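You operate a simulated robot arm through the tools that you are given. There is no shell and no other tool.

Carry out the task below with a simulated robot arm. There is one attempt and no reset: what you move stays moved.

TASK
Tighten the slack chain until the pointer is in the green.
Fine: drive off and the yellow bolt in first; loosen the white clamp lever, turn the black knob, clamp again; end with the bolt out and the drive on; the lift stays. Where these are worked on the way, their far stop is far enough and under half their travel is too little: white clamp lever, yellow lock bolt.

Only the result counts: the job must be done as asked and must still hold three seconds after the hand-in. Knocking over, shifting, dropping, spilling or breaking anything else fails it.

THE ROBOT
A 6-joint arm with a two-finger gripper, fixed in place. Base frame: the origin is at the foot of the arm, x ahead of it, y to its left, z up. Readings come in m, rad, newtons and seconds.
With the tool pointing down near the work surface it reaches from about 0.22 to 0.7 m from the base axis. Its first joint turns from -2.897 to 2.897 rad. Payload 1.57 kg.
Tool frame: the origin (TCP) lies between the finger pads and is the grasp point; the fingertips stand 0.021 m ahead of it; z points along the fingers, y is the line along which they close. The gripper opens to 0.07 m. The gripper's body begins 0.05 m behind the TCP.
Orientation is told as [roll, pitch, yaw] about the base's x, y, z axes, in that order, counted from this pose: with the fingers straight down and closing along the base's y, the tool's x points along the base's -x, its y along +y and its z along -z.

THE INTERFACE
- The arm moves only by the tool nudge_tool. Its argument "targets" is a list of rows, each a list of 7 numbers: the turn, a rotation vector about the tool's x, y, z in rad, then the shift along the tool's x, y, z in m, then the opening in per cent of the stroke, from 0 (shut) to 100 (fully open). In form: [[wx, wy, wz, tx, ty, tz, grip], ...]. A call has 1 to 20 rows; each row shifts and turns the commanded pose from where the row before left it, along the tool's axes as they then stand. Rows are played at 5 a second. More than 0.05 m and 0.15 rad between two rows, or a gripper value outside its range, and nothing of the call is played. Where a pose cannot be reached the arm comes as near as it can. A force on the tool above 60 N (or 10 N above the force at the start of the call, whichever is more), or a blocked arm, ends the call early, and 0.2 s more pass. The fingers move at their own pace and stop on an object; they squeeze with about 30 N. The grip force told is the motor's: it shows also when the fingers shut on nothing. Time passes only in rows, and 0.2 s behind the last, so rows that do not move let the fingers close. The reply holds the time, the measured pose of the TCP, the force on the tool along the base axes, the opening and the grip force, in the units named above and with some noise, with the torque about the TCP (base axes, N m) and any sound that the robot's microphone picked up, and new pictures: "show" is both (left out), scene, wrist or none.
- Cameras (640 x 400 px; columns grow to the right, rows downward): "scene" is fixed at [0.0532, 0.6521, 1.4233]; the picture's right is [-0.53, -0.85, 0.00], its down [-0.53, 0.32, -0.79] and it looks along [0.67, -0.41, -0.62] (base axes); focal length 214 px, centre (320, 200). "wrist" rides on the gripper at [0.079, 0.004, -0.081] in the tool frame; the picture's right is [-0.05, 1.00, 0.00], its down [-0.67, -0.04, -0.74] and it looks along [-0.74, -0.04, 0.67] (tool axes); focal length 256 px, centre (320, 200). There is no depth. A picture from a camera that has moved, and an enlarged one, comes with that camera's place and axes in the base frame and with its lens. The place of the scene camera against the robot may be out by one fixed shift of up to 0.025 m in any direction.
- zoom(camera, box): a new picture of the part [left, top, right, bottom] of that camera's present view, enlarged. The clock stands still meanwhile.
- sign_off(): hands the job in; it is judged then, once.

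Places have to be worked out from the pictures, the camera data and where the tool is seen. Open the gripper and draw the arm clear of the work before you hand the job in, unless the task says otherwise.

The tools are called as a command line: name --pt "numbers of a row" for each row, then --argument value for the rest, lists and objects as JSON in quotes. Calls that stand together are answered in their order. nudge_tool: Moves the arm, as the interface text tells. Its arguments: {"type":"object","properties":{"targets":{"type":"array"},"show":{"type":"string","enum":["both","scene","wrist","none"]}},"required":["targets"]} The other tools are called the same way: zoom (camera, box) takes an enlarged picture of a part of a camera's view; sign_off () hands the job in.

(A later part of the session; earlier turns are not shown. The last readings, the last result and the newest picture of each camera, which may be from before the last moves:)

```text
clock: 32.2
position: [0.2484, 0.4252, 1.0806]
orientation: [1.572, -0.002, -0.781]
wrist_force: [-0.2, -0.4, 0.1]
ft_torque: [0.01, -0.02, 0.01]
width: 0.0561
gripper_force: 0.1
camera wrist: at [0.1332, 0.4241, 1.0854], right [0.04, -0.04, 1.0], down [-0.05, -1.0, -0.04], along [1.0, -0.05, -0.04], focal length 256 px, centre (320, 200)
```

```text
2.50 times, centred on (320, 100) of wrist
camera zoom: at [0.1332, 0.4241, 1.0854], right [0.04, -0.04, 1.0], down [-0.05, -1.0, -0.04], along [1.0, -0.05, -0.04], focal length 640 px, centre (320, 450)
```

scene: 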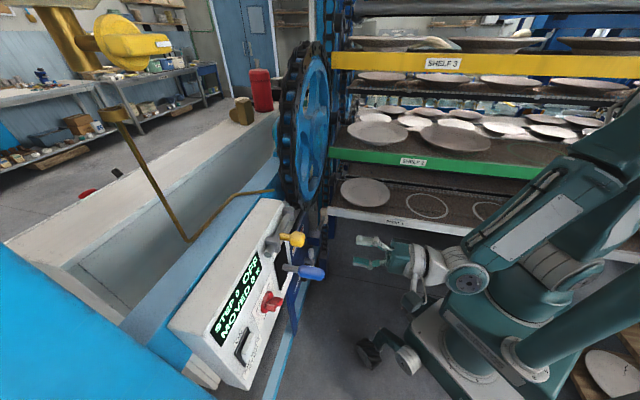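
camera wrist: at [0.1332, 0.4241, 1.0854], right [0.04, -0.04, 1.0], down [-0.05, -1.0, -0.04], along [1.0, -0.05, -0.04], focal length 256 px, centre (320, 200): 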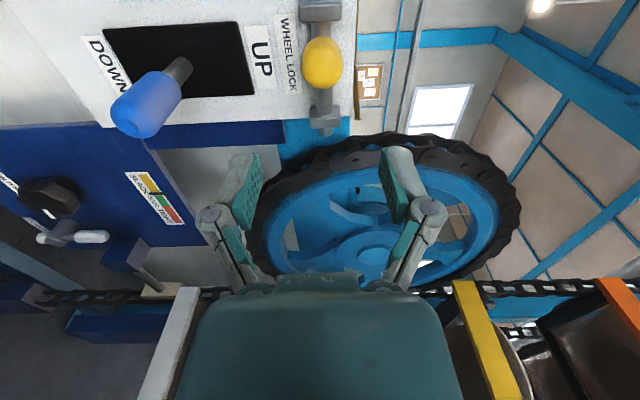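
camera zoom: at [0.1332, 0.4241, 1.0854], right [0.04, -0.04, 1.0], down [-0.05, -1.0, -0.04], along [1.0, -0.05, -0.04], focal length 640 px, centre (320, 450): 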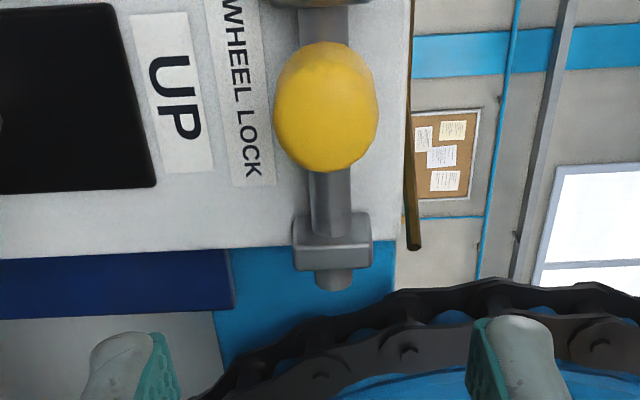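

The knob triangulates to u≈-0.1275, a≈0.611, z≈1.082, with the tool axis nearly on it. I advance so the pads straddle the knob and close.

nudge_tool --pt "0 0 0 0.004 0.001 0.035 80" --pt "0 0 0 0 0 0.035 80" --pt "0 0 0 0 0 0.035 80" --pt "0 0 0 0 0 0.027 80" --pt "0 0 0 0 0 0 80" --show "wrist"

```text
clock: 33.4
position: [0.338, 0.5243, 1.0804]
orientation: [1.572, -0.002, -0.782]
wrist_force: [0.4, -0.4, -0.8]
ft_torque: [0.0, -0.04, 0.07]
width: 0.0558
gripper_force: 0.1
camera wrist: at [0.2234, 0.523, 1.0862], right [0.04, -0.04, 1.0], down [-0.05, -1.0, -0.03], along [1.0, -0.05, -0.04], focal length 256 px, centre (320, 200)
```

wrist: 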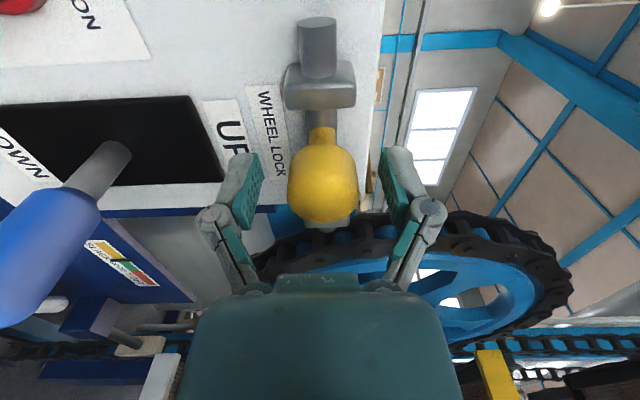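

The knob is between the pads. I close on it.

nudge_tool --pt "0 0 0 0 0 0 0" --pt "0 0 0 0 0 0 0" --pt "0 0 0 0 0 0 0" --show "wrist"

```text
clock: 34.2
position: [0.3368, 0.5241, 1.0817]
orientation: [1.571, -0.002, -0.781]
wrist_force: [-1.6, -4.6, 6.2]
ft_torque: [0.02, -0.15, 0.11]
width: 0.0334
gripper_force: 32.3
camera wrist: at [0.2229, 0.5227, 1.087], right [0.04, -0.04, 1.0], down [-0.05, -1.0, -0.04], along [1.0, -0.05, -0.04], focal length 256 px, centre (320, 200)
```

wrist: 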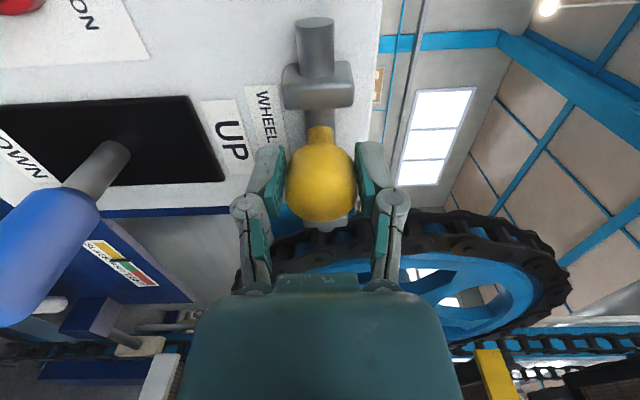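

Firm grip on the knob (33 mm). I slide it right, toward the wheel, in 1 cm steps.

nudge_tool --pt "0 0 0 -0.008 0 0 0" --pt "0 0 0 -0.008 0 0 0" --pt "0 0 0 -0.008 0 0 0" --pt "0 0 0 0 0 0 0" --show "wrist"

```text
clock: 35.2
position: [0.3539, 0.509, 1.082]
orientation: [1.572, -0.002, -0.78]
wrist_force: [-7.5, -5.6, 9.8]
ft_torque: [-0.05, -0.23, 0.36]
width: 0.0334
gripper_force: 32.1
camera wrist: at [0.2398, 0.5059, 1.0869], right [0.04, -0.04, 1.0], down [-0.05, -1.0, -0.04], along [1.0, -0.05, -0.04], focal length 256 px, centre (320, 200)
```

wrist: 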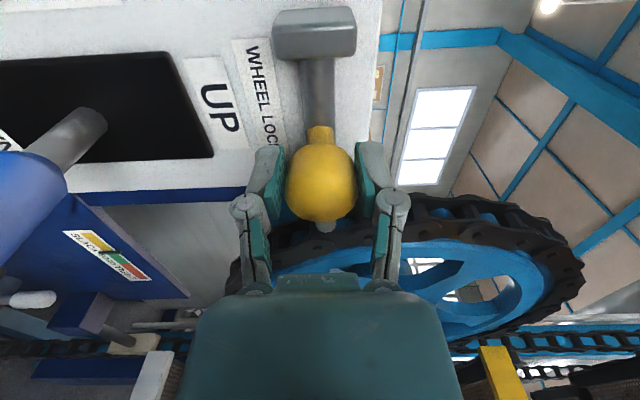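

The bolt follows with little force. I keep sliding.

nudge_tool --pt "0 0 0 -0.006 0 0 0" --pt "0 0 0 -0.006 0 0 0" --pt "0 0 0 -0.006 0 0 0" --pt "0 0 0 0 0 0 0" --show "wrist"

```text
clock: 36.2
position: [0.3657, 0.497, 1.0808]
orientation: [1.575, -0.003, -0.778]
wrist_force: [-13.3, -0.9, 15.2]
ft_torque: [0.1, -0.26, 0.62]
width: 0.0332
gripper_force: 31.3
camera wrist: at [0.2515, 0.494, 1.0867], right [0.03, -0.04, 1.0], down [-0.05, -1.0, -0.04], along [1.0, -0.05, -0.04], focal length 256 px, centre (320, 200)
```

wrist: 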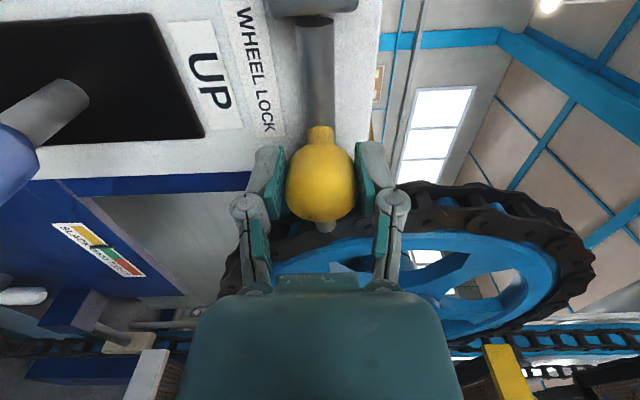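

Moved about 40 mm; force is rising moderately. I continue in small steps until the stop.

nudge_tool --pt "0 0 0 -0.004 0 0 0" --pt "0 0 0 -0.004 0 0 0" --pt "0 0 0 -0.004 0 0 0" --pt "0 0 0 0 0 0 0" --show "both"

```text
clock: 37.2
position: [0.3757, 0.4881, 1.0822]
orientation: [1.574, -0.002, -0.78]
wrist_force: [-9.0, 22.8, 18.3]
ft_torque: [0.1, -0.15, 0.21]
width: 0.0329
gripper_force: 32.0
camera wrist: at [0.2613, 0.4855, 1.0869], right [0.03, -0.04, 1.0], down [-0.05, -1.0, -0.04], along [1.0, -0.05, -0.04], focal length 256 px, centre (320, 200)
```

scene: 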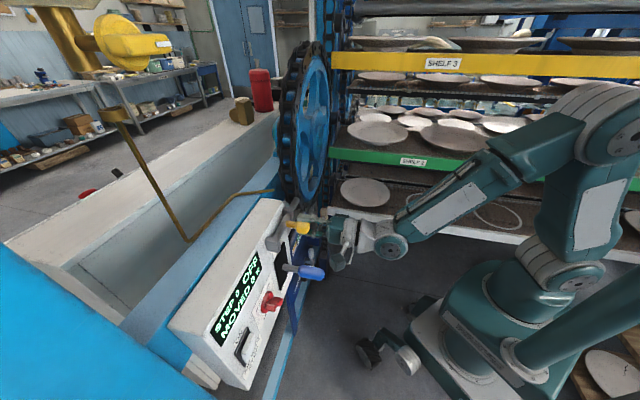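
wrist: 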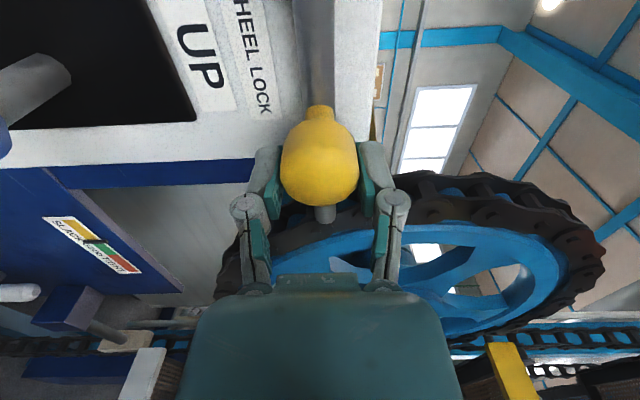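

The knob has started slipping in the grip with 22 N against me, so the bolt is at its far stop. I open, back straight off and check.

nudge_tool --pt "0 0 0 0 0 0 80" --pt "0 0 0 0 0 0 80" --pt "0 0 0 0 0 -0.035 80" --pt "0 0 0 0 0 -0.035 80" --pt "0 0 0 0 0 -0.035 80" --pt "0 0 0 0.04 0 -0.02 80" --pt "0 0 0 0.04 0 0 80" --show "both"

zoom --camera "wrist" --box '[220, 0, 440, 180]'

zoom --camera "scene" --box '[205, 210, 345, 340]'

```text
clock: 38.8
position: [0.232, 0.4562, 1.08]
orientation: [1.57, -0.003, -0.781]
wrist_force: [-0.9, 0.0, 1.0]
ft_torque: [0.0, 0.0, 0.0]
width: 0.056
gripper_force: 0.2
camera wrist: at [0.1166, 0.4551, 1.0848], right [0.04, -0.04, 1.0], down [-0.05, -1.0, -0.03], along [1.0, -0.05, -0.04], focal length 256 px, centre (320, 200)
```

scene: 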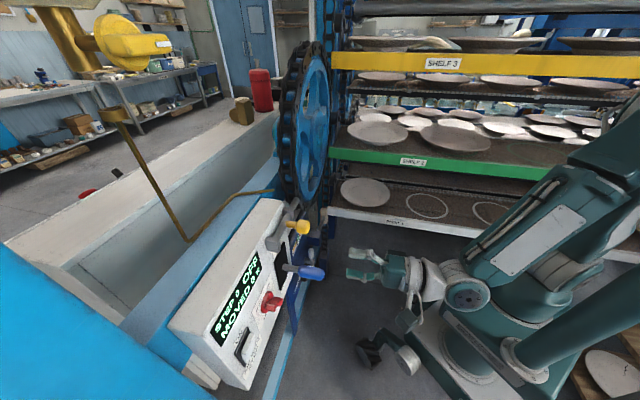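
wrist: 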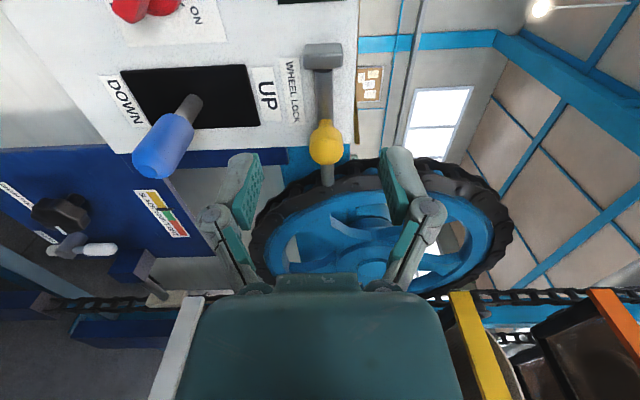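

```text
2.22 times, centred on (330, 90) of wrist
camera zoom: at [0.1166, 0.4551, 1.0848], right [0.04, -0.04, 1.0], down [-0.05, -1.0, -0.03], along [1.0, -0.05, -0.04], focal length 569 px, centre (298, 444)
```

zoom: 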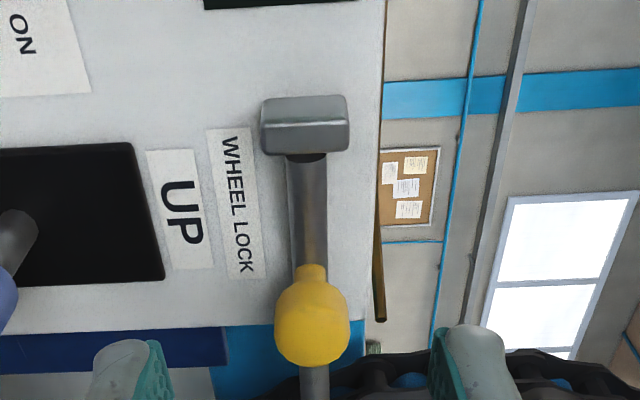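

```text
3.08 times, centred on (275, 275) of scene
camera zoom: at [0.0532, 0.6521, 1.4233], right [-0.53, -0.85, 0.0], down [-0.53, 0.32, -0.79], along [0.67, -0.41, -0.62], focal length 660 px, centre (458, -31)
```

zoom: 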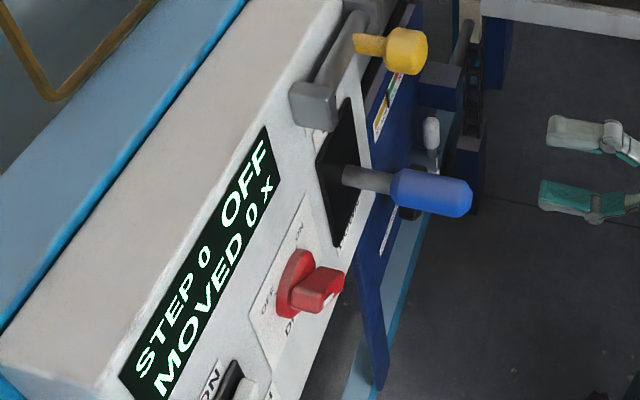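

The bolt is in at its stop (knob moved about 40 mm). Now I go down and right toward the tensioner plate, staying back from it, in stages.

nudge_tool --pt "0 0 0 -0.02 -0.04 0.004 80" --pt "0 0 0 -0.02 -0.04 0.004 80" --pt "0 0 0 -0.02 -0.04 0.004 80" --pt "0 0 0 -0.02 -0.04 0.004 80" --pt "0 0 0 -0.02 -0.04 0.004 80" --show "both"

```text
clock: 40.0
position: [0.3155, 0.3973, 0.8797]
orientation: [1.572, 0.001, -0.781]
wrist_force: [0.0, -0.3, 0.0]
ft_torque: [0.01, -0.03, -0.02]
width: 0.0558
gripper_force: 0.0
camera wrist: at [0.2019, 0.3959, 0.8856], right [0.04, -0.04, 1.0], down [-0.05, -1.0, -0.04], along [1.0, -0.05, -0.04], focal length 256 px, centre (320, 200)
```

scene: 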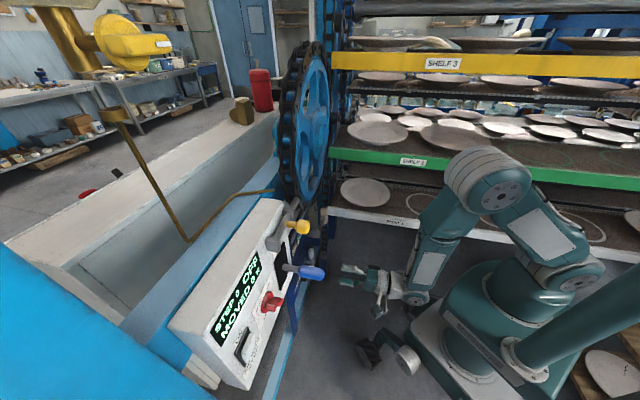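
wrist: 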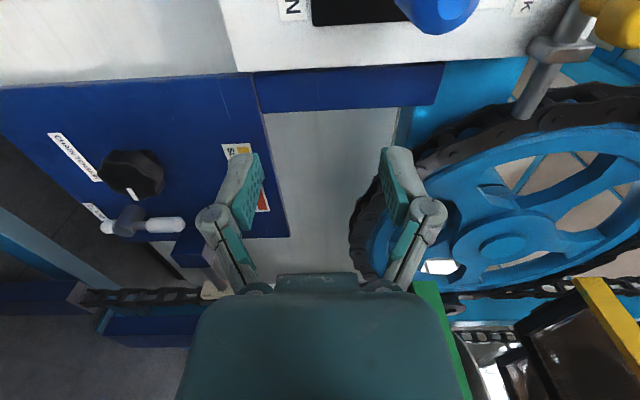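

Good view of the plate now. I enlarge the knob, clamp lever and gauge.

zoom --camera "wrist" --box '[40, 110, 300, 270]'

```text
2.46 times, centred on (170, 190) of wrist
camera zoom: at [0.2019, 0.3959, 0.8856], right [0.04, -0.04, 1.0], down [-0.05, -1.0, -0.04], along [1.0, -0.05, -0.04], focal length 630 px, centre (689, 225)
```

zoom: 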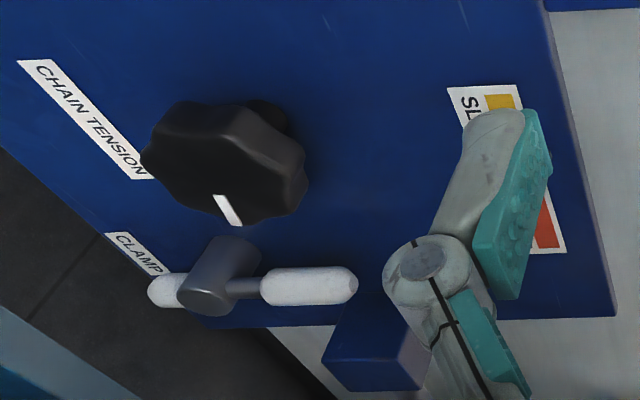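

The clamp lever stands vertical on a hub beside the black knob. I go down to about its height for a straight-on look.

nudge_tool --pt "0 0 0 -0.018 -0.04 0 80" --pt "0 0 0 -0.018 -0.04 0 80" --pt "0 0 0 -0.018 -0.04 0 80" --pt "0 0 0 -0.018 -0.04 0 80" --pt "0 0 0 -0.018 -0.04 0 80" --pt "0 0 0 0 -0.03 0 80" --show "both"

```text
clock: 41.4
position: [0.3814, 0.3338, 0.6497]
orientation: [1.571, -0.002, -0.784]
wrist_force: [-0.5, 0.6, 0.1]
ft_torque: [0.0, 0.02, -0.01]
width: 0.0561
gripper_force: 0.1
camera wrist: at [0.2669, 0.3318, 0.6554], right [0.04, -0.04, 1.0], down [-0.05, -1.0, -0.04], along [1.0, -0.05, -0.04], focal length 256 px, centre (320, 200)
```

scene: 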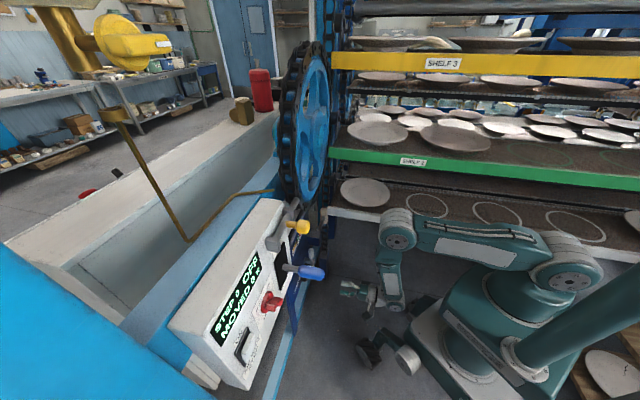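
wrist: 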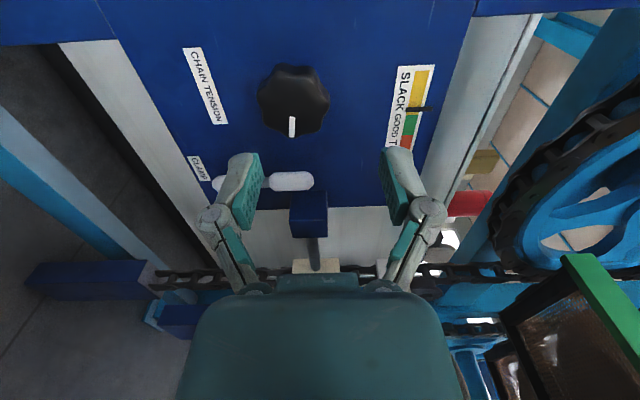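

I enlarge the knob, lever and gauge from here.

zoom --camera "wrist" --box '[180, 30, 340, 150]'

zoom --camera "wrist" --box '[180, 130, 340, 280]'

zoom --camera "wrist" --box '[370, 50, 450, 160]'

zoom --camera "scene" --box '[285, 215, 415, 320]'

```text
3.33 times, centred on (260, 90) of wrist
camera zoom: at [0.2669, 0.3318, 0.6554], right [0.04, -0.04, 1.0], down [-0.05, -1.0, -0.04], along [1.0, -0.05, -0.04], focal length 853 px, centre (520, 567)
```

zoom: 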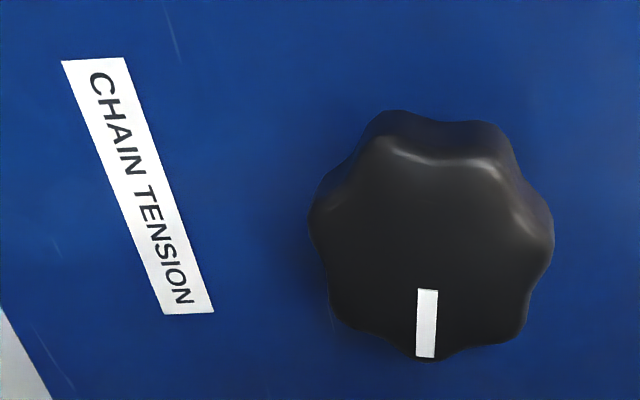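

```text
2.67 times, centred on (260, 205) of wrist
camera zoom: at [0.2669, 0.3318, 0.6554], right [0.04, -0.04, 1.0], down [-0.05, -1.0, -0.04], along [1.0, -0.05, -0.04], focal length 683 px, centre (480, 187)
```

zoom: 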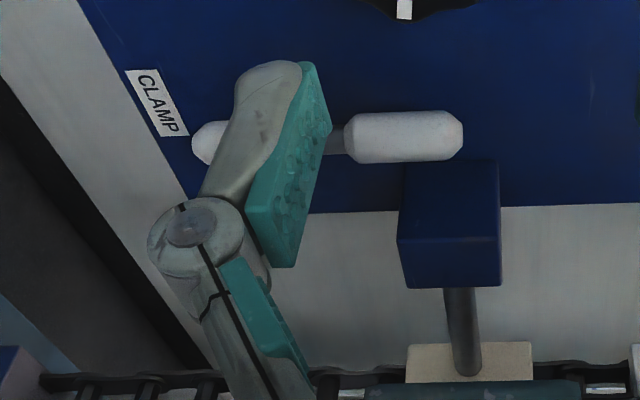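

```text
3.64 times, centred on (410, 105) of wrist
camera zoom: at [0.2669, 0.3318, 0.6554], right [0.04, -0.04, 1.0], down [-0.05, -1.0, -0.04], along [1.0, -0.05, -0.04], focal length 931 px, centre (-7, 546)
```

zoom: 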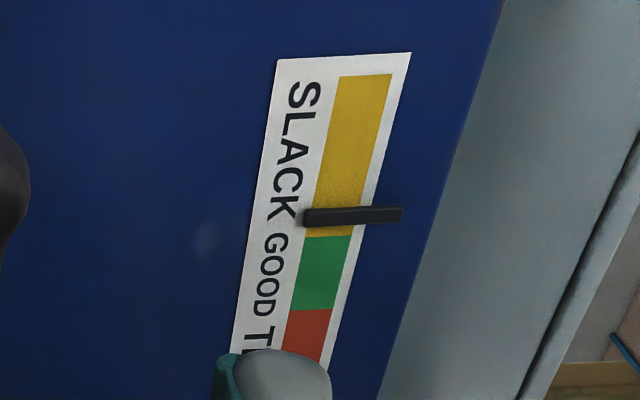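

```text
3.81 times, centred on (350, 268) of scene
camera zoom: at [0.0532, 0.6521, 1.4233], right [-0.53, -0.85, 0.0], down [-0.53, 0.32, -0.79], along [0.67, -0.41, -0.62], focal length 817 px, centre (206, -57)
```

zoom: 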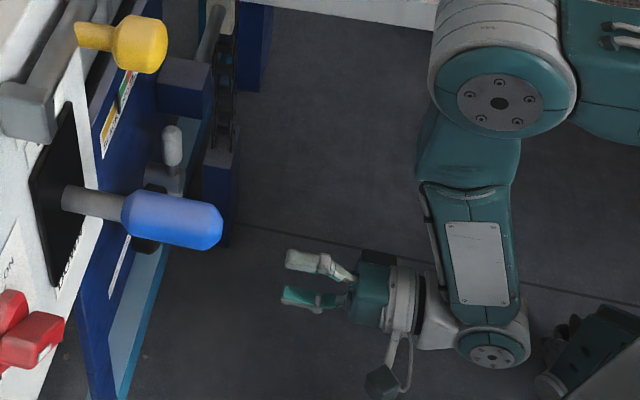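

The pointer sits at the yellow/green border; the black knob has 7 lobes and is about 73 mm across (wider than the gripper). The lever hub is near u≈0.205, z≈0.53. I lower the tool to see the hub, the lever's two ends and the blue block beside it without the finger in the way.

nudge_tool --pt "0 0 0 -0.01 -0.035 0 80" --pt "0 0 0 -0.01 -0.035 0 80" --pt "0 0 0 -0.01 -0.035 0 80" --show "both"

zoom --camera "wrist" --box '[240, 90, 440, 230]'

zoom --camera "wrist" --box '[300, 20, 520, 170]'

```text
clock: 42.2
position: [0.403, 0.312, 0.545]
orientation: [1.57, -0.001, -0.781]
wrist_force: [0.6, -0.4, 0.5]
ft_torque: [0.0, 0.0, -0.02]
width: 0.0561
gripper_force: 0.0
camera wrist: at [0.2881, 0.3105, 0.5507], right [0.04, -0.04, 1.0], down [-0.05, -1.0, -0.03], along [1.0, -0.05, -0.04], focal length 256 px, centre (320, 200)
```

scene: 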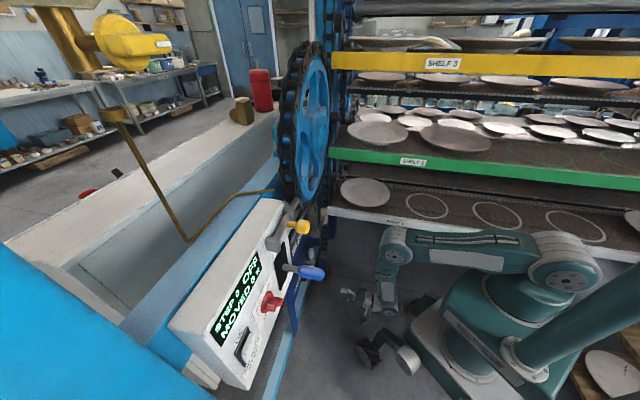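
wrist: 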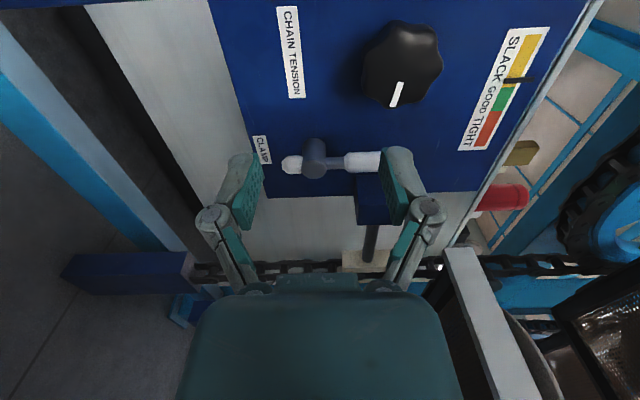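

```text
2.86 times, centred on (340, 160) of wrist
camera zoom: at [0.2881, 0.3105, 0.5507], right [0.04, -0.04, 1.0], down [-0.05, -1.0, -0.03], along [1.0, -0.05, -0.04], focal length 731 px, centre (263, 314)
```

zoom: 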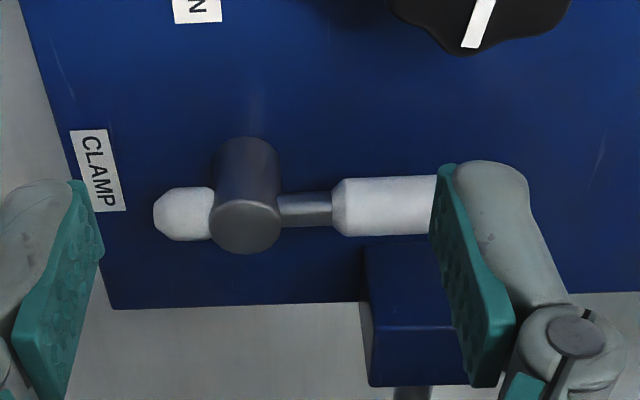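

```text
2.67 times, centred on (410, 95) of wrist
camera zoom: at [0.2881, 0.3105, 0.5507], right [0.04, -0.04, 1.0], down [-0.05, -1.0, -0.03], along [1.0, -0.05, -0.04], focal length 683 px, centre (80, 480)
```

zoom: 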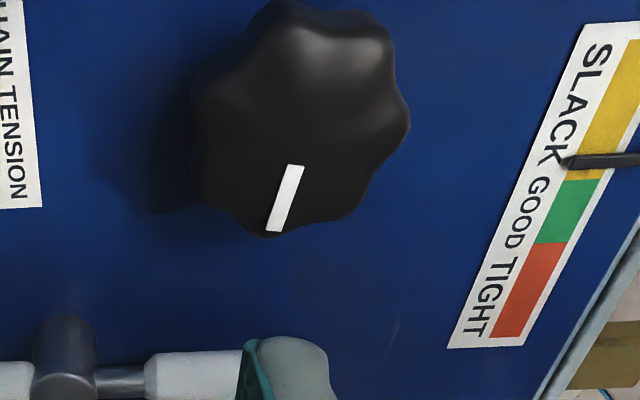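

Lever pivot at about u=0.205, z=0.530; its white upper grip is ~28 mm thick around u=0.21, a=0.69. The blue block to its right blocks clockwise travel, so loosening should be counter-clockwise (to the left). I close the fingers and stand off in front of the gap to the right of the grip.

nudge_tool --pt "0 0 0 -0.03 0.01 0 0" --pt "0 0 0 -0.03 0.01 0 0" --pt "0 0 0 -0.035 0.01 0.01 0" --pt "0 0 0 -0.035 0.01 0.01 0" --pt "0 0 0 -0.044 0.015 0.015 0" --pt "0 0 0 0 0 0 0" --show "both"

zoom --camera "wrist" --box '[200, 0, 440, 180]'

```text
clock: 43.6
position: [0.55, 0.2163, 0.6012]
orientation: [1.571, 0.0, -0.781]
wrist_force: [-0.4, 0.3, -0.7]
ft_torque: [-0.02, 0.01, 0.0]
width: 0.0001
gripper_force: 28.8
camera wrist: at [0.4358, 0.2139, 0.6064], right [0.04, -0.04, 1.0], down [-0.05, -1.0, -0.03], along [1.0, -0.05, -0.04], focal length 256 px, centre (320, 200)
```

scene: 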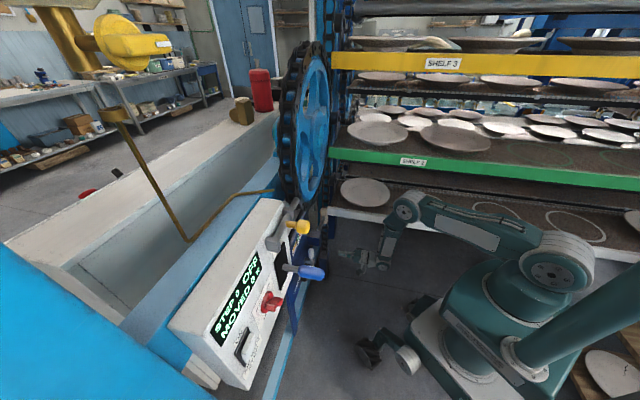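
wrist: 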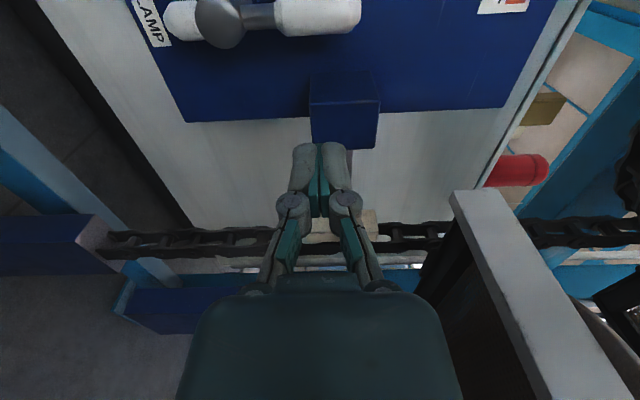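

```text
2.22 times, centred on (320, 90) of wrist
camera zoom: at [0.4358, 0.2139, 0.6064], right [0.04, -0.04, 1.0], down [-0.05, -1.0, -0.03], along [1.0, -0.05, -0.04], focal length 569 px, centre (320, 444)
```

zoom: 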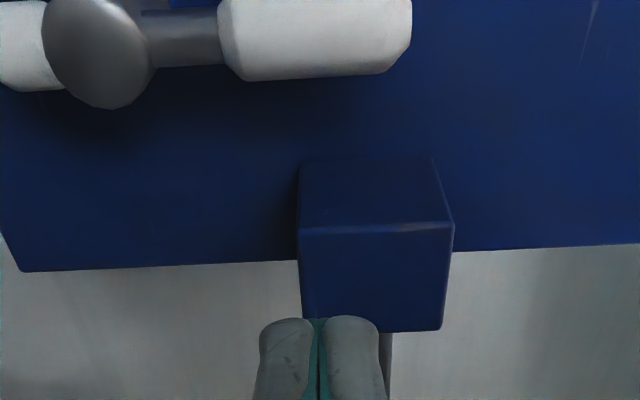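

The gap between the grip (right edge u≈0.223) and the block (left side u≈0.262) fits the closed fingers. I advance to bring the tips to a≈0.70, beside the grip.

nudge_tool --pt "0 0 0 -0.003 0 0.04 0" --pt "0 0 0 0 0 0.04 0" --pt "0 0 0 0 0 0.03 0" --pt "0 0 0 0 0 0.025 0" --pt "0 0 0 0 0 0 0" --show "wrist"

zoom --camera "wrist" --box '[200, 60, 440, 240]'

```text
clock: 44.8
position: [0.6491, 0.3087, 0.6012]
orientation: [1.572, -0.001, -0.782]
wrist_force: [0.1, 0.9, 0.1]
ft_torque: [0.01, 0.07, 0.03]
width: 0.0
gripper_force: 28.6
camera wrist: at [0.5337, 0.3074, 0.6054], right [0.04, -0.04, 1.0], down [-0.05, -1.0, -0.04], along [1.0, -0.05, -0.04], focal length 256 px, centre (320, 200)
```

wrist: 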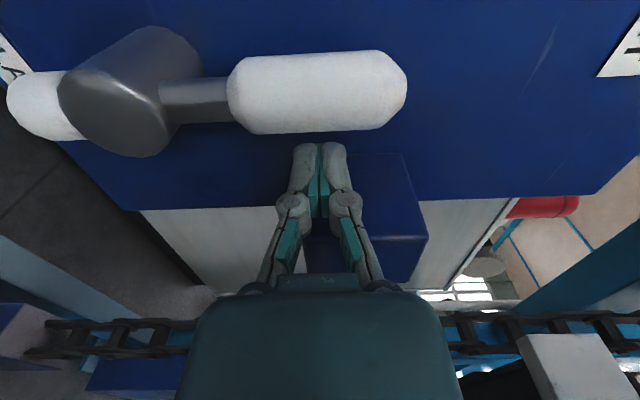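

```text
2.22 times, centred on (320, 150) of wrist
camera zoom: at [0.5337, 0.3074, 0.6054], right [0.04, -0.04, 1.0], down [-0.05, -1.0, -0.04], along [1.0, -0.05, -0.04], focal length 569 px, centre (320, 311)
```

zoom: 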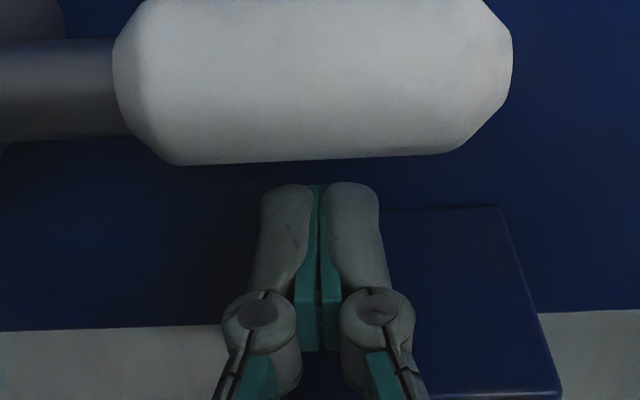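

The tips are beside the grip with clearance on both sides. I push left along the lever's arc, first about 15–30°.

nudge_tool --pt "0 0 0 0.008 0 0 0" --pt "0 0 0 0.008 0 0 0" --pt "0 0 0 0.008 0.0018 0 0" --pt "0 0 0 0.008 0.0018 0 0" --pt "0 0 0 0.0085 0 0 0" --pt "0 0 0 0.0085 0 0 0" --pt "0 0 0 0 0 0 0" --show "wrist"

```text
clock: 46.4
position: [0.6135, 0.3439, 0.6044]
orientation: [1.57, -0.001, -0.78]
wrist_force: [0.7, -0.4, -0.1]
ft_torque: [-0.02, 0.0, -0.03]
width: 0.0
gripper_force: 29.3
camera wrist: at [0.4988, 0.3424, 0.6096], right [0.04, -0.04, 1.0], down [-0.05, -1.0, -0.03], along [1.0, -0.05, -0.04], focal length 256 px, centre (320, 200)
```

wrist: 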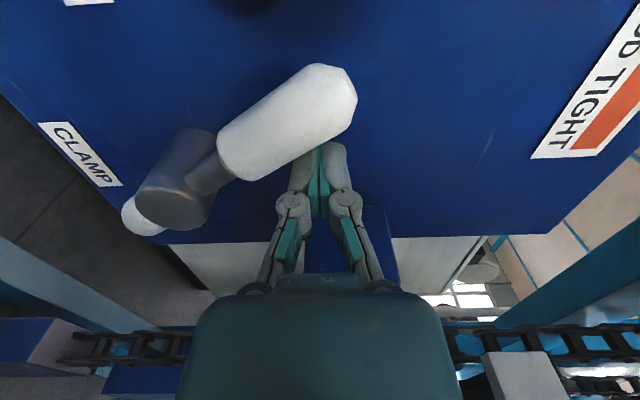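

The lever follows with almost no force, about 30° so far. I continue along the arc.

nudge_tool --pt "0 0 0 0.009 -0.0027 0 0" --pt "0 0 0 0.009 -0.0027 0 0" --pt "0 0 0 0.0085 -0.0055 0 0" --pt "0 0 0 0.0085 -0.0054 0 0" --pt "0 0 0 0 0 0 0" --show "wrist"

```text
clock: 47.6
position: [0.5878, 0.37, 0.5872]
orientation: [1.57, -0.002, -0.779]
wrist_force: [-0.1, -0.1, 0.3]
ft_torque: [0.0, -0.01, 0.01]
width: 0.0
gripper_force: 28.7
camera wrist: at [0.4738, 0.3673, 0.593], right [0.04, -0.04, 1.0], down [-0.05, -1.0, -0.03], along [1.0, -0.05, -0.04], focal length 256 px, centre (320, 200)
```

wrist: 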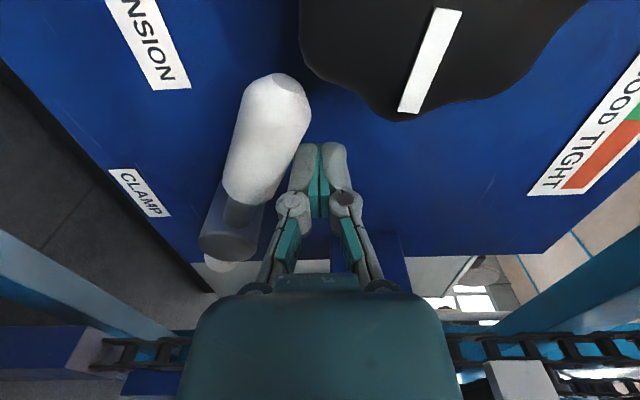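

About 65° now, still free. I keep going toward horizontal.

nudge_tool --pt "0 0 0 0.0068 -0.0078 0 0" --pt "0 0 0 0.0068 -0.0077 0 0" --pt "0 0 0 0.0045 -0.0092 0 0" --pt "0 0 0 0.0044 -0.0093 0 0" --pt "0 0 0 0 0 0 0" --show "wrist"

```text
clock: 48.8
position: [0.5731, 0.3842, 0.5542]
orientation: [1.572, -0.001, -0.782]
wrist_force: [1.1, -2.1, 6.9]
ft_torque: [-0.01, -0.1, -0.05]
width: 0.0
gripper_force: 28.6
camera wrist: at [0.4585, 0.3829, 0.5598], right [0.04, -0.04, 1.0], down [-0.05, -1.0, -0.04], along [1.0, -0.05, -0.04], focal length 256 px, centre (320, 200)
```

wrist: 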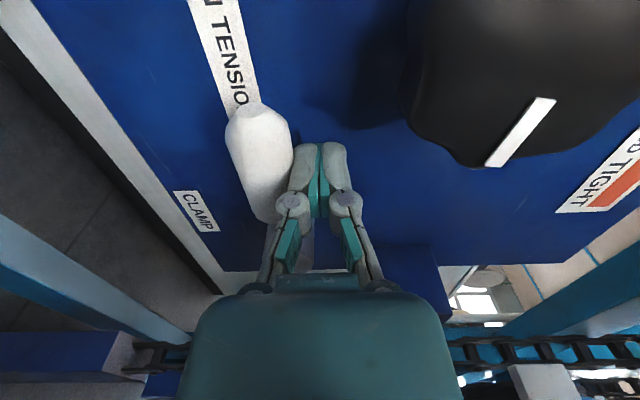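

Force is now about 7 N, so a stop may be near. I push slightly more to test.

nudge_tool --pt "0 0 0 0.001 -0.004 0 0" --pt "0 0 0 0.001 -0.004 0 0" --pt "0 0 0 0 0 0 0" --show "wrist"

```text
clock: 49.6
position: [0.574, 0.385, 0.5517]
orientation: [1.585, -0.001, -0.784]
wrist_force: [-1.6, -14.8, 43.4]
ft_torque: [-0.09, -0.56, -0.18]
width: 0.0
gripper_force: 28.8
camera wrist: at [0.4585, 0.3837, 0.5567], right [0.02, -0.05, 1.0], down [-0.05, -1.0, -0.05], along [1.0, -0.05, -0.03], focal length 256 px, centre (320, 200)
```

wrist: 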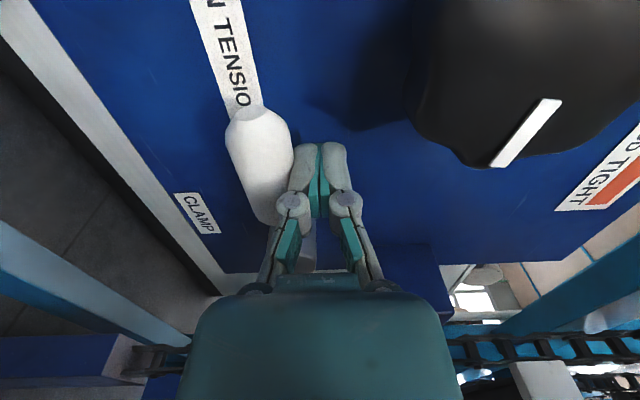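

That is the stop (43 N), lever now horizontal: clamp loosened. I back off upward and withdraw to work on the knob.

nudge_tool --pt "0 0 0 0 0.008 0 0" --pt "0 0 0 0 0.008 0 0" --pt "0 0 0 0 0.004 -0.04 0" --pt "0 0 0 0 0.004 -0.04 0" --pt "0 0 0 0.025 0.01 -0.03 0" --pt "0 0 0 0.03 0.02 0 0" --pt "0 0 0 0.03 0.02 0 0" --show "both"

zoom --camera "wrist" --box '[180, 40, 440, 220]'

```text
clock: 51.2
position: [0.4345, 0.3668, 0.6188]
orientation: [1.572, -0.003, -0.781]
wrist_force: [-1.0, 0.4, 0.3]
ft_torque: [0.02, 0.0, -0.01]
width: 0.0
gripper_force: 28.9
camera wrist: at [0.3199, 0.3655, 0.6241], right [0.04, -0.04, 1.0], down [-0.05, -1.0, -0.03], along [1.0, -0.05, -0.04], focal length 256 px, centre (320, 200)
```

scene: 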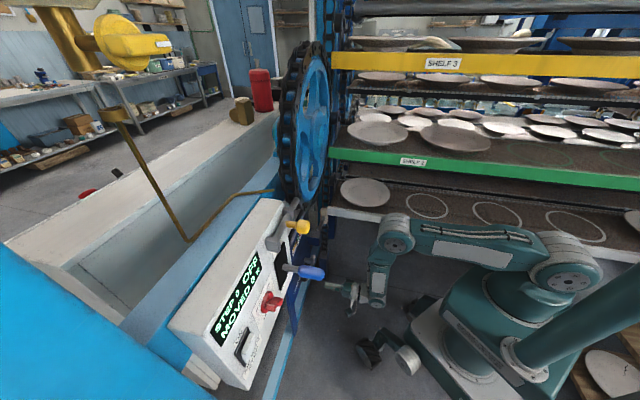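
wrist: 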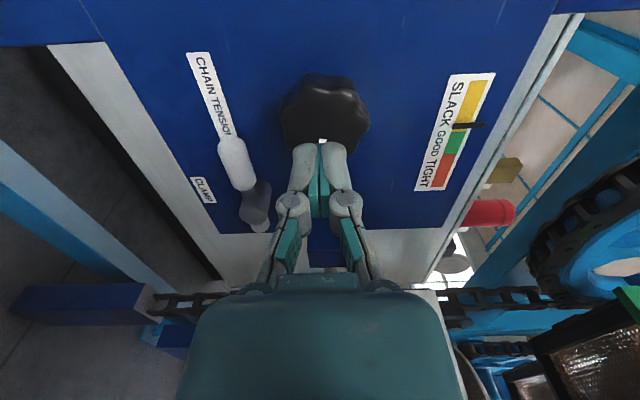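

```text
2.22 times, centred on (310, 130) of wrist
camera zoom: at [0.3199, 0.3655, 0.6241], right [0.04, -0.04, 1.0], down [-0.05, -1.0, -0.03], along [1.0, -0.05, -0.04], focal length 569 px, centre (342, 356)
```

zoom: 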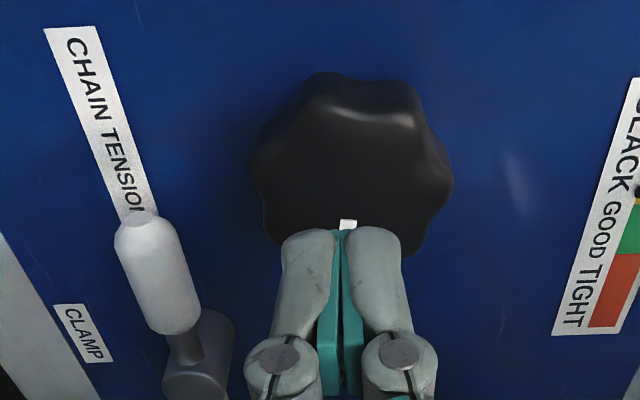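

The clamp lever stays horizontal (loosened). For the knob I plan an off-centre pinch; it needs turning about the knob's axis, so I first test in free air whether shifts in a turning row go along the old or the new axes.

nudge_tool --pt "0 0 0 0 0 -0.02 100" --pt "0 0 0 0 0 0 100" --pt "0 0 0 0 0 0 100" --show "none"

nudge_tool --pt "0 0 -0.147 0 0.04 0 100" --pt "0 0 0 0 0 0 100" --pt "0 0 0 0 0 0 100" --show "none"

```text
clock: 52.0
position: [0.4206, 0.3539, 0.6196]
orientation: [1.571, -0.001, -0.78]
wrist_force: [0.8, 0.0, 0.7]
ft_torque: [0.01, -0.01, -0.04]
width: 0.0699
gripper_force: 0.2
```

```text
clock: 52.8
position: [0.4205, 0.3529, 0.6607]
orientation: [1.571, -0.148, -0.779]
wrist_force: [0.2, 0.1, 0.9]
ft_torque: [0.0, 0.01, -0.01]
width: 0.0704
gripper_force: 0.1
```

Shifts go along the axes before the turn. I now roll the tool to about -196°, high range for turning clockwise, and line up left of the knob centre.

nudge_tool --pt "0 0 0 -0.0017 -0.0454 0 100" --pt "0 0 -0.1425 0 0 0 100" --pt "0 0 -0.1425 0 0 0 100" --pt "0 0 -0.1425 0 0 0 100" --pt "0 0 -0.1425 0 0 0 100" --pt "0 0 -0.1425 0 0 0 100" --pt "0 0 -0.1425 0 0 0 100" --pt "0 0 -0.1425 0 0 0 100" --pt "0 0 -0.1425 0 0 0 100" --pt "0 0 -0.1425 0 0 0 100" --pt "0 0 -0.1425 0 0 0 100" --pt "0 0 -0.1425 0 0 0 100" --pt "0 0 -0.1425 0 0 0 100" --pt "0 0 -0.1425 0 0 0 100" --pt "0 0 -0.1425 0 0 0 100" --pt "0 0 -0.1425 0 0 0 100" --pt "0 0 -0.1425 0 0 0 100" --pt "0 0 -0.1425 0 0 0 100" --pt "0 0 -0.1425 0 0 0 100" --pt "0 0 -0.1425 0 0 0 100" --show "none"

nudge_tool --pt "0 0 -0.1425 0 0 0 100" --pt "0 0 -0.1425 0 0 0 100" --pt "0 0 -0.1425 0 0 0 100" --pt "0 0 -0.1425 0 0 0 100" --pt "0 0 0 0 0 0 100" --show "both"

zoom --camera "wrist" --box '[200, 20, 440, 200]'

```text
clock: 57.0
position: [0.424, 0.3476, 0.6152]
orientation: [-1.571, -0.284, 2.361]
wrist_force: [-0.3, 0.2, -0.4]
ft_torque: [-0.02, 0.01, -0.04]
width: 0.0696
gripper_force: 0.0
```

```text
clock: 58.2
position: [0.4255, 0.3462, 0.6151]
orientation: [-1.571, 0.282, 2.36]
wrist_force: [-0.1, 0.5, -0.4]
ft_torque: [0.02, 0.02, 0.0]
width: 0.0699
gripper_force: 0.0
camera wrist: at [0.4218, 0.2354, 0.6346], right [0.16, -0.16, -0.97], down [-0.99, -0.07, -0.15], along [-0.05, 0.98, -0.17], focal length 256 px, centre (320, 200)
```

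scene: 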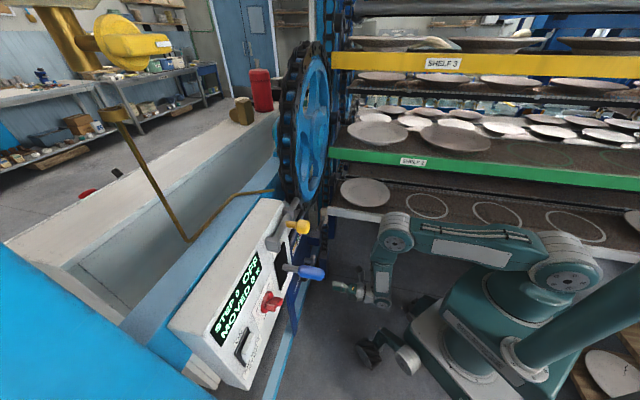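
wrist: 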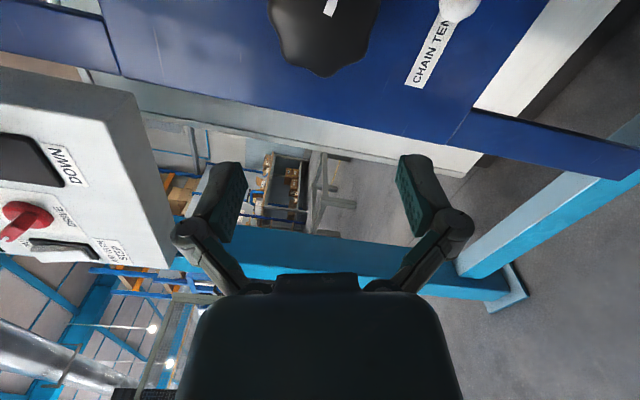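

```text
2.22 times, centred on (320, 110) of wrist
camera zoom: at [0.4218, 0.2354, 0.6346], right [0.16, -0.16, -0.97], down [-0.99, -0.07, -0.15], along [-0.05, 0.98, -0.17], focal length 569 px, centre (320, 400)
```

zoom: 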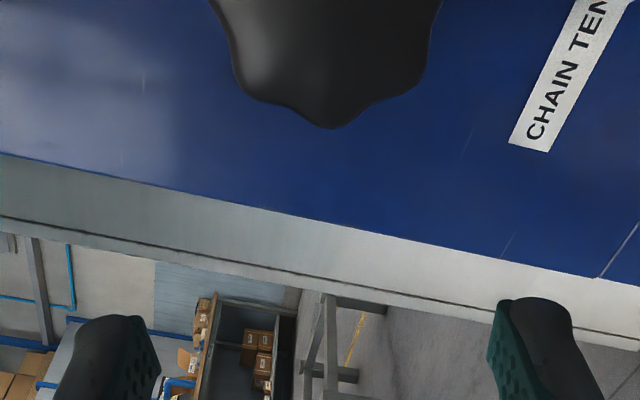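

The knob is at the picture's top edge. I shift right (tool +x) to get the whole knob into view from this side.

nudge_tool --pt "0 0 0 0.03 0 0 100" --pt "0 0 0 0.03 0 0 100" --pt "0 0 0 0.02 0 0 100" --show "wrist"

zoom --camera "wrist" --box '[240, 10, 400, 130]'

```text
clock: 59.0
position: [0.48, 0.293, 0.6387]
orientation: [-1.571, 0.282, 2.362]
wrist_force: [1.3, 0.1, -0.7]
ft_torque: [-0.01, 0.0, -0.03]
width: 0.0699
gripper_force: 0.1
camera wrist: at [0.4767, 0.1811, 0.6569], right [0.16, -0.16, -0.97], down [-0.99, -0.07, -0.15], along [-0.05, 0.98, -0.17], focal length 256 px, centre (320, 200)
```

wrist: 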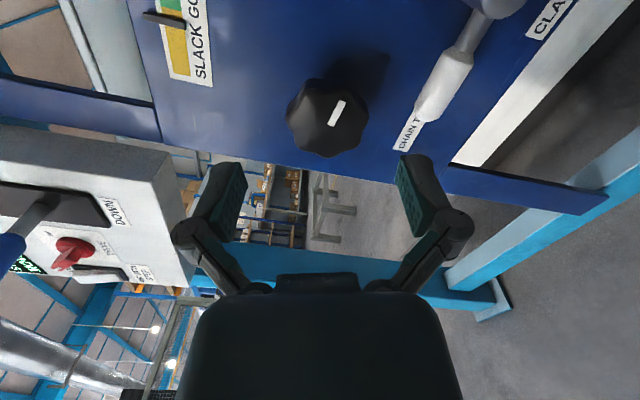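

```text
3.33 times, centred on (320, 70) of wrist
camera zoom: at [0.4767, 0.1811, 0.6569], right [0.16, -0.16, -0.97], down [-0.99, -0.07, -0.15], along [-0.05, 0.98, -0.17], focal length 853 px, centre (320, 633)
```

zoom: 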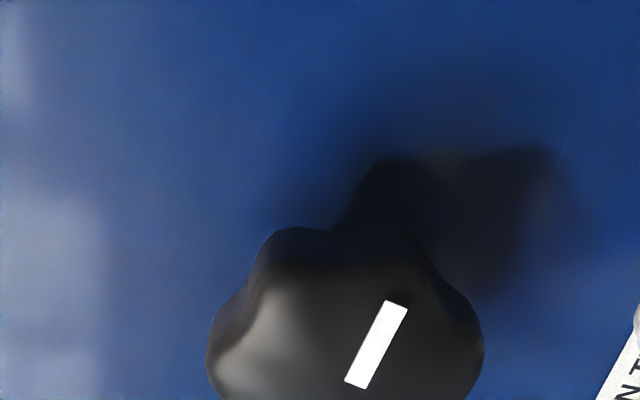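

I enlarge the whole knob from this view.

zoom --camera "wrist" --box '[270, 60, 390, 170]'

```text
3.64 times, centred on (330, 115) of wrist
camera zoom: at [0.4767, 0.1811, 0.6569], right [0.16, -0.16, -0.97], down [-0.99, -0.07, -0.15], along [-0.05, 0.98, -0.17], focal length 931 px, centre (284, 509)
```

zoom: 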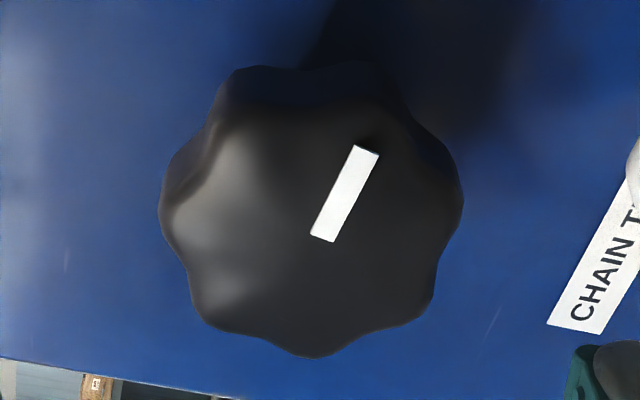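

Combining both views: knob axis at about u=0.088, z=0.621, radius ~38 mm, front face at a≈0.664 with a rounded edge, and a lobe pointing exactly along the picture's vertical. I line up 22 mm off-centre and stop just short of the knob.

nudge_tool --pt "0 0 0 -0.036 0.002 0 100" --pt "0 0 0 -0.036 0.0018 0 100" --pt "0 0 0 0 0 0.04 100" --pt "0 0 0 0 0 0.04 100" --pt "0 0 0 0 0 0 100" --show "wrist"

zoom --camera "wrist" --box '[200, 20, 440, 200]'

```text
clock: 60.2
position: [0.4888, 0.3971, 0.6145]
orientation: [-1.57, 0.282, 2.361]
wrist_force: [0.0, 0.1, -0.4]
ft_torque: [0.01, -0.02, 0.01]
width: 0.0701
gripper_force: 0.1
camera wrist: at [0.4853, 0.2854, 0.6341], right [0.16, -0.16, -0.97], down [-0.99, -0.07, -0.15], along [-0.05, 0.98, -0.17], focal length 256 px, centre (320, 200)
```

wrist: 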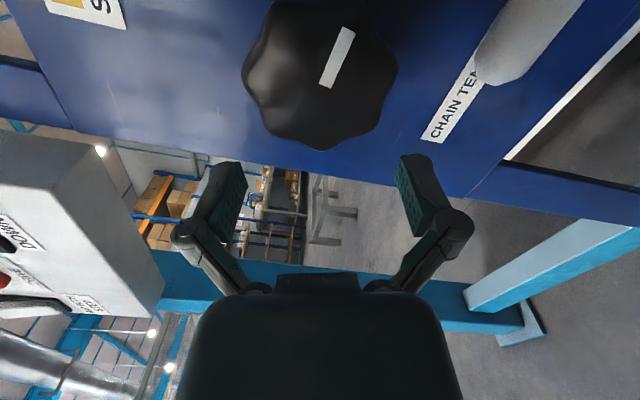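

```text
2.22 times, centred on (320, 110) of wrist
camera zoom: at [0.4853, 0.2854, 0.6341], right [0.16, -0.16, -0.97], down [-0.99, -0.07, -0.15], along [-0.05, 0.98, -0.17], focal length 569 px, centre (320, 400)
```

zoom: 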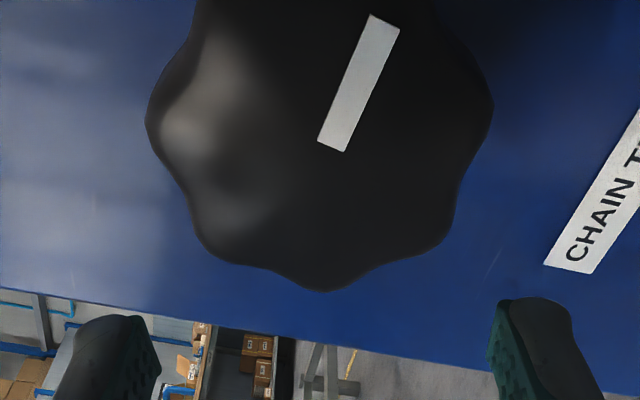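

The lobe tip sits just where expected (about 21 mm from axis to TCP, centred between the fingers). I advance slowly so the pads slide down both sides of the knob.

nudge_tool --pt "0 0 0 0 0 0.01 100" --pt "0 0 0 0 0 0.01 100" --pt "0 0 0 0 0 0.005 100" --pt "0 0 0 0 0 0.005 100" --pt "0 0 0 0 0 0 100" --show "wrist"

```text
clock: 61.4
position: [0.5079, 0.4196, 0.6144]
orientation: [-1.569, 0.283, 2.359]
wrist_force: [0.5, 0.6, -0.4]
ft_torque: [0.0, -0.04, 0.01]
width: 0.0697
gripper_force: 0.1
camera wrist: at [0.5057, 0.307, 0.6329], right [0.16, -0.16, -0.97], down [-0.99, -0.07, -0.15], along [-0.05, 0.98, -0.17], focal length 256 px, centre (320, 200)
```

wrist: 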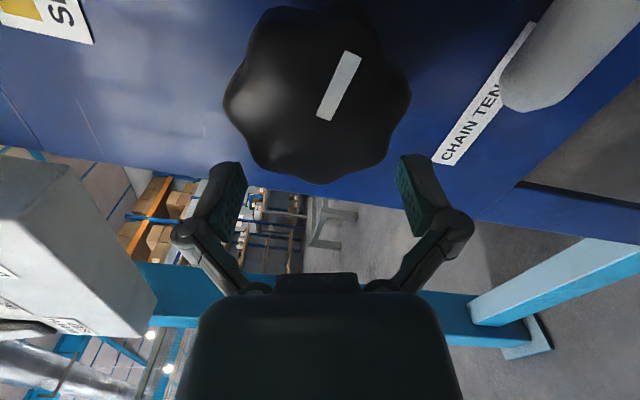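

No contact yet, tips now level with the knob's side. I go 14 mm further and close.

nudge_tool --pt "0 0 0 0 0 0.005 100" --pt "0 0 0 0 0 0.005 100" --pt "0 0 0 0 0 0.004 100" --pt "0 0 0 0 0 0 100" --show "wrist"

```text
clock: 62.4
position: [0.5186, 0.4284, 0.6142]
orientation: [-1.57, 0.284, 2.362]
wrist_force: [0.1, 0.0, -0.4]
ft_torque: [0.0, 0.0, -0.03]
width: 0.0702
gripper_force: 0.1
camera wrist: at [0.5155, 0.3169, 0.6331], right [0.16, -0.16, -0.97], down [-0.99, -0.07, -0.15], along [-0.05, 0.98, -0.17], focal length 256 px, centre (320, 200)
```

wrist: 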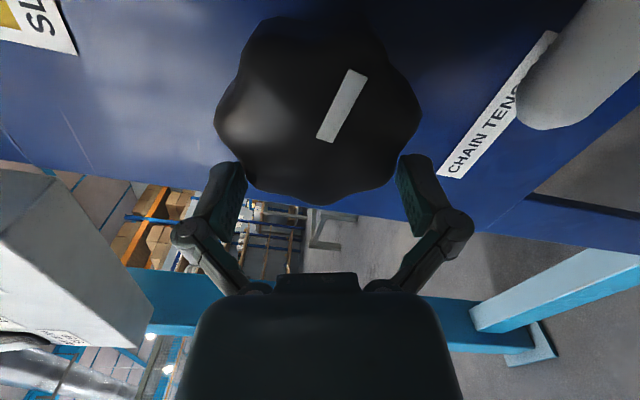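

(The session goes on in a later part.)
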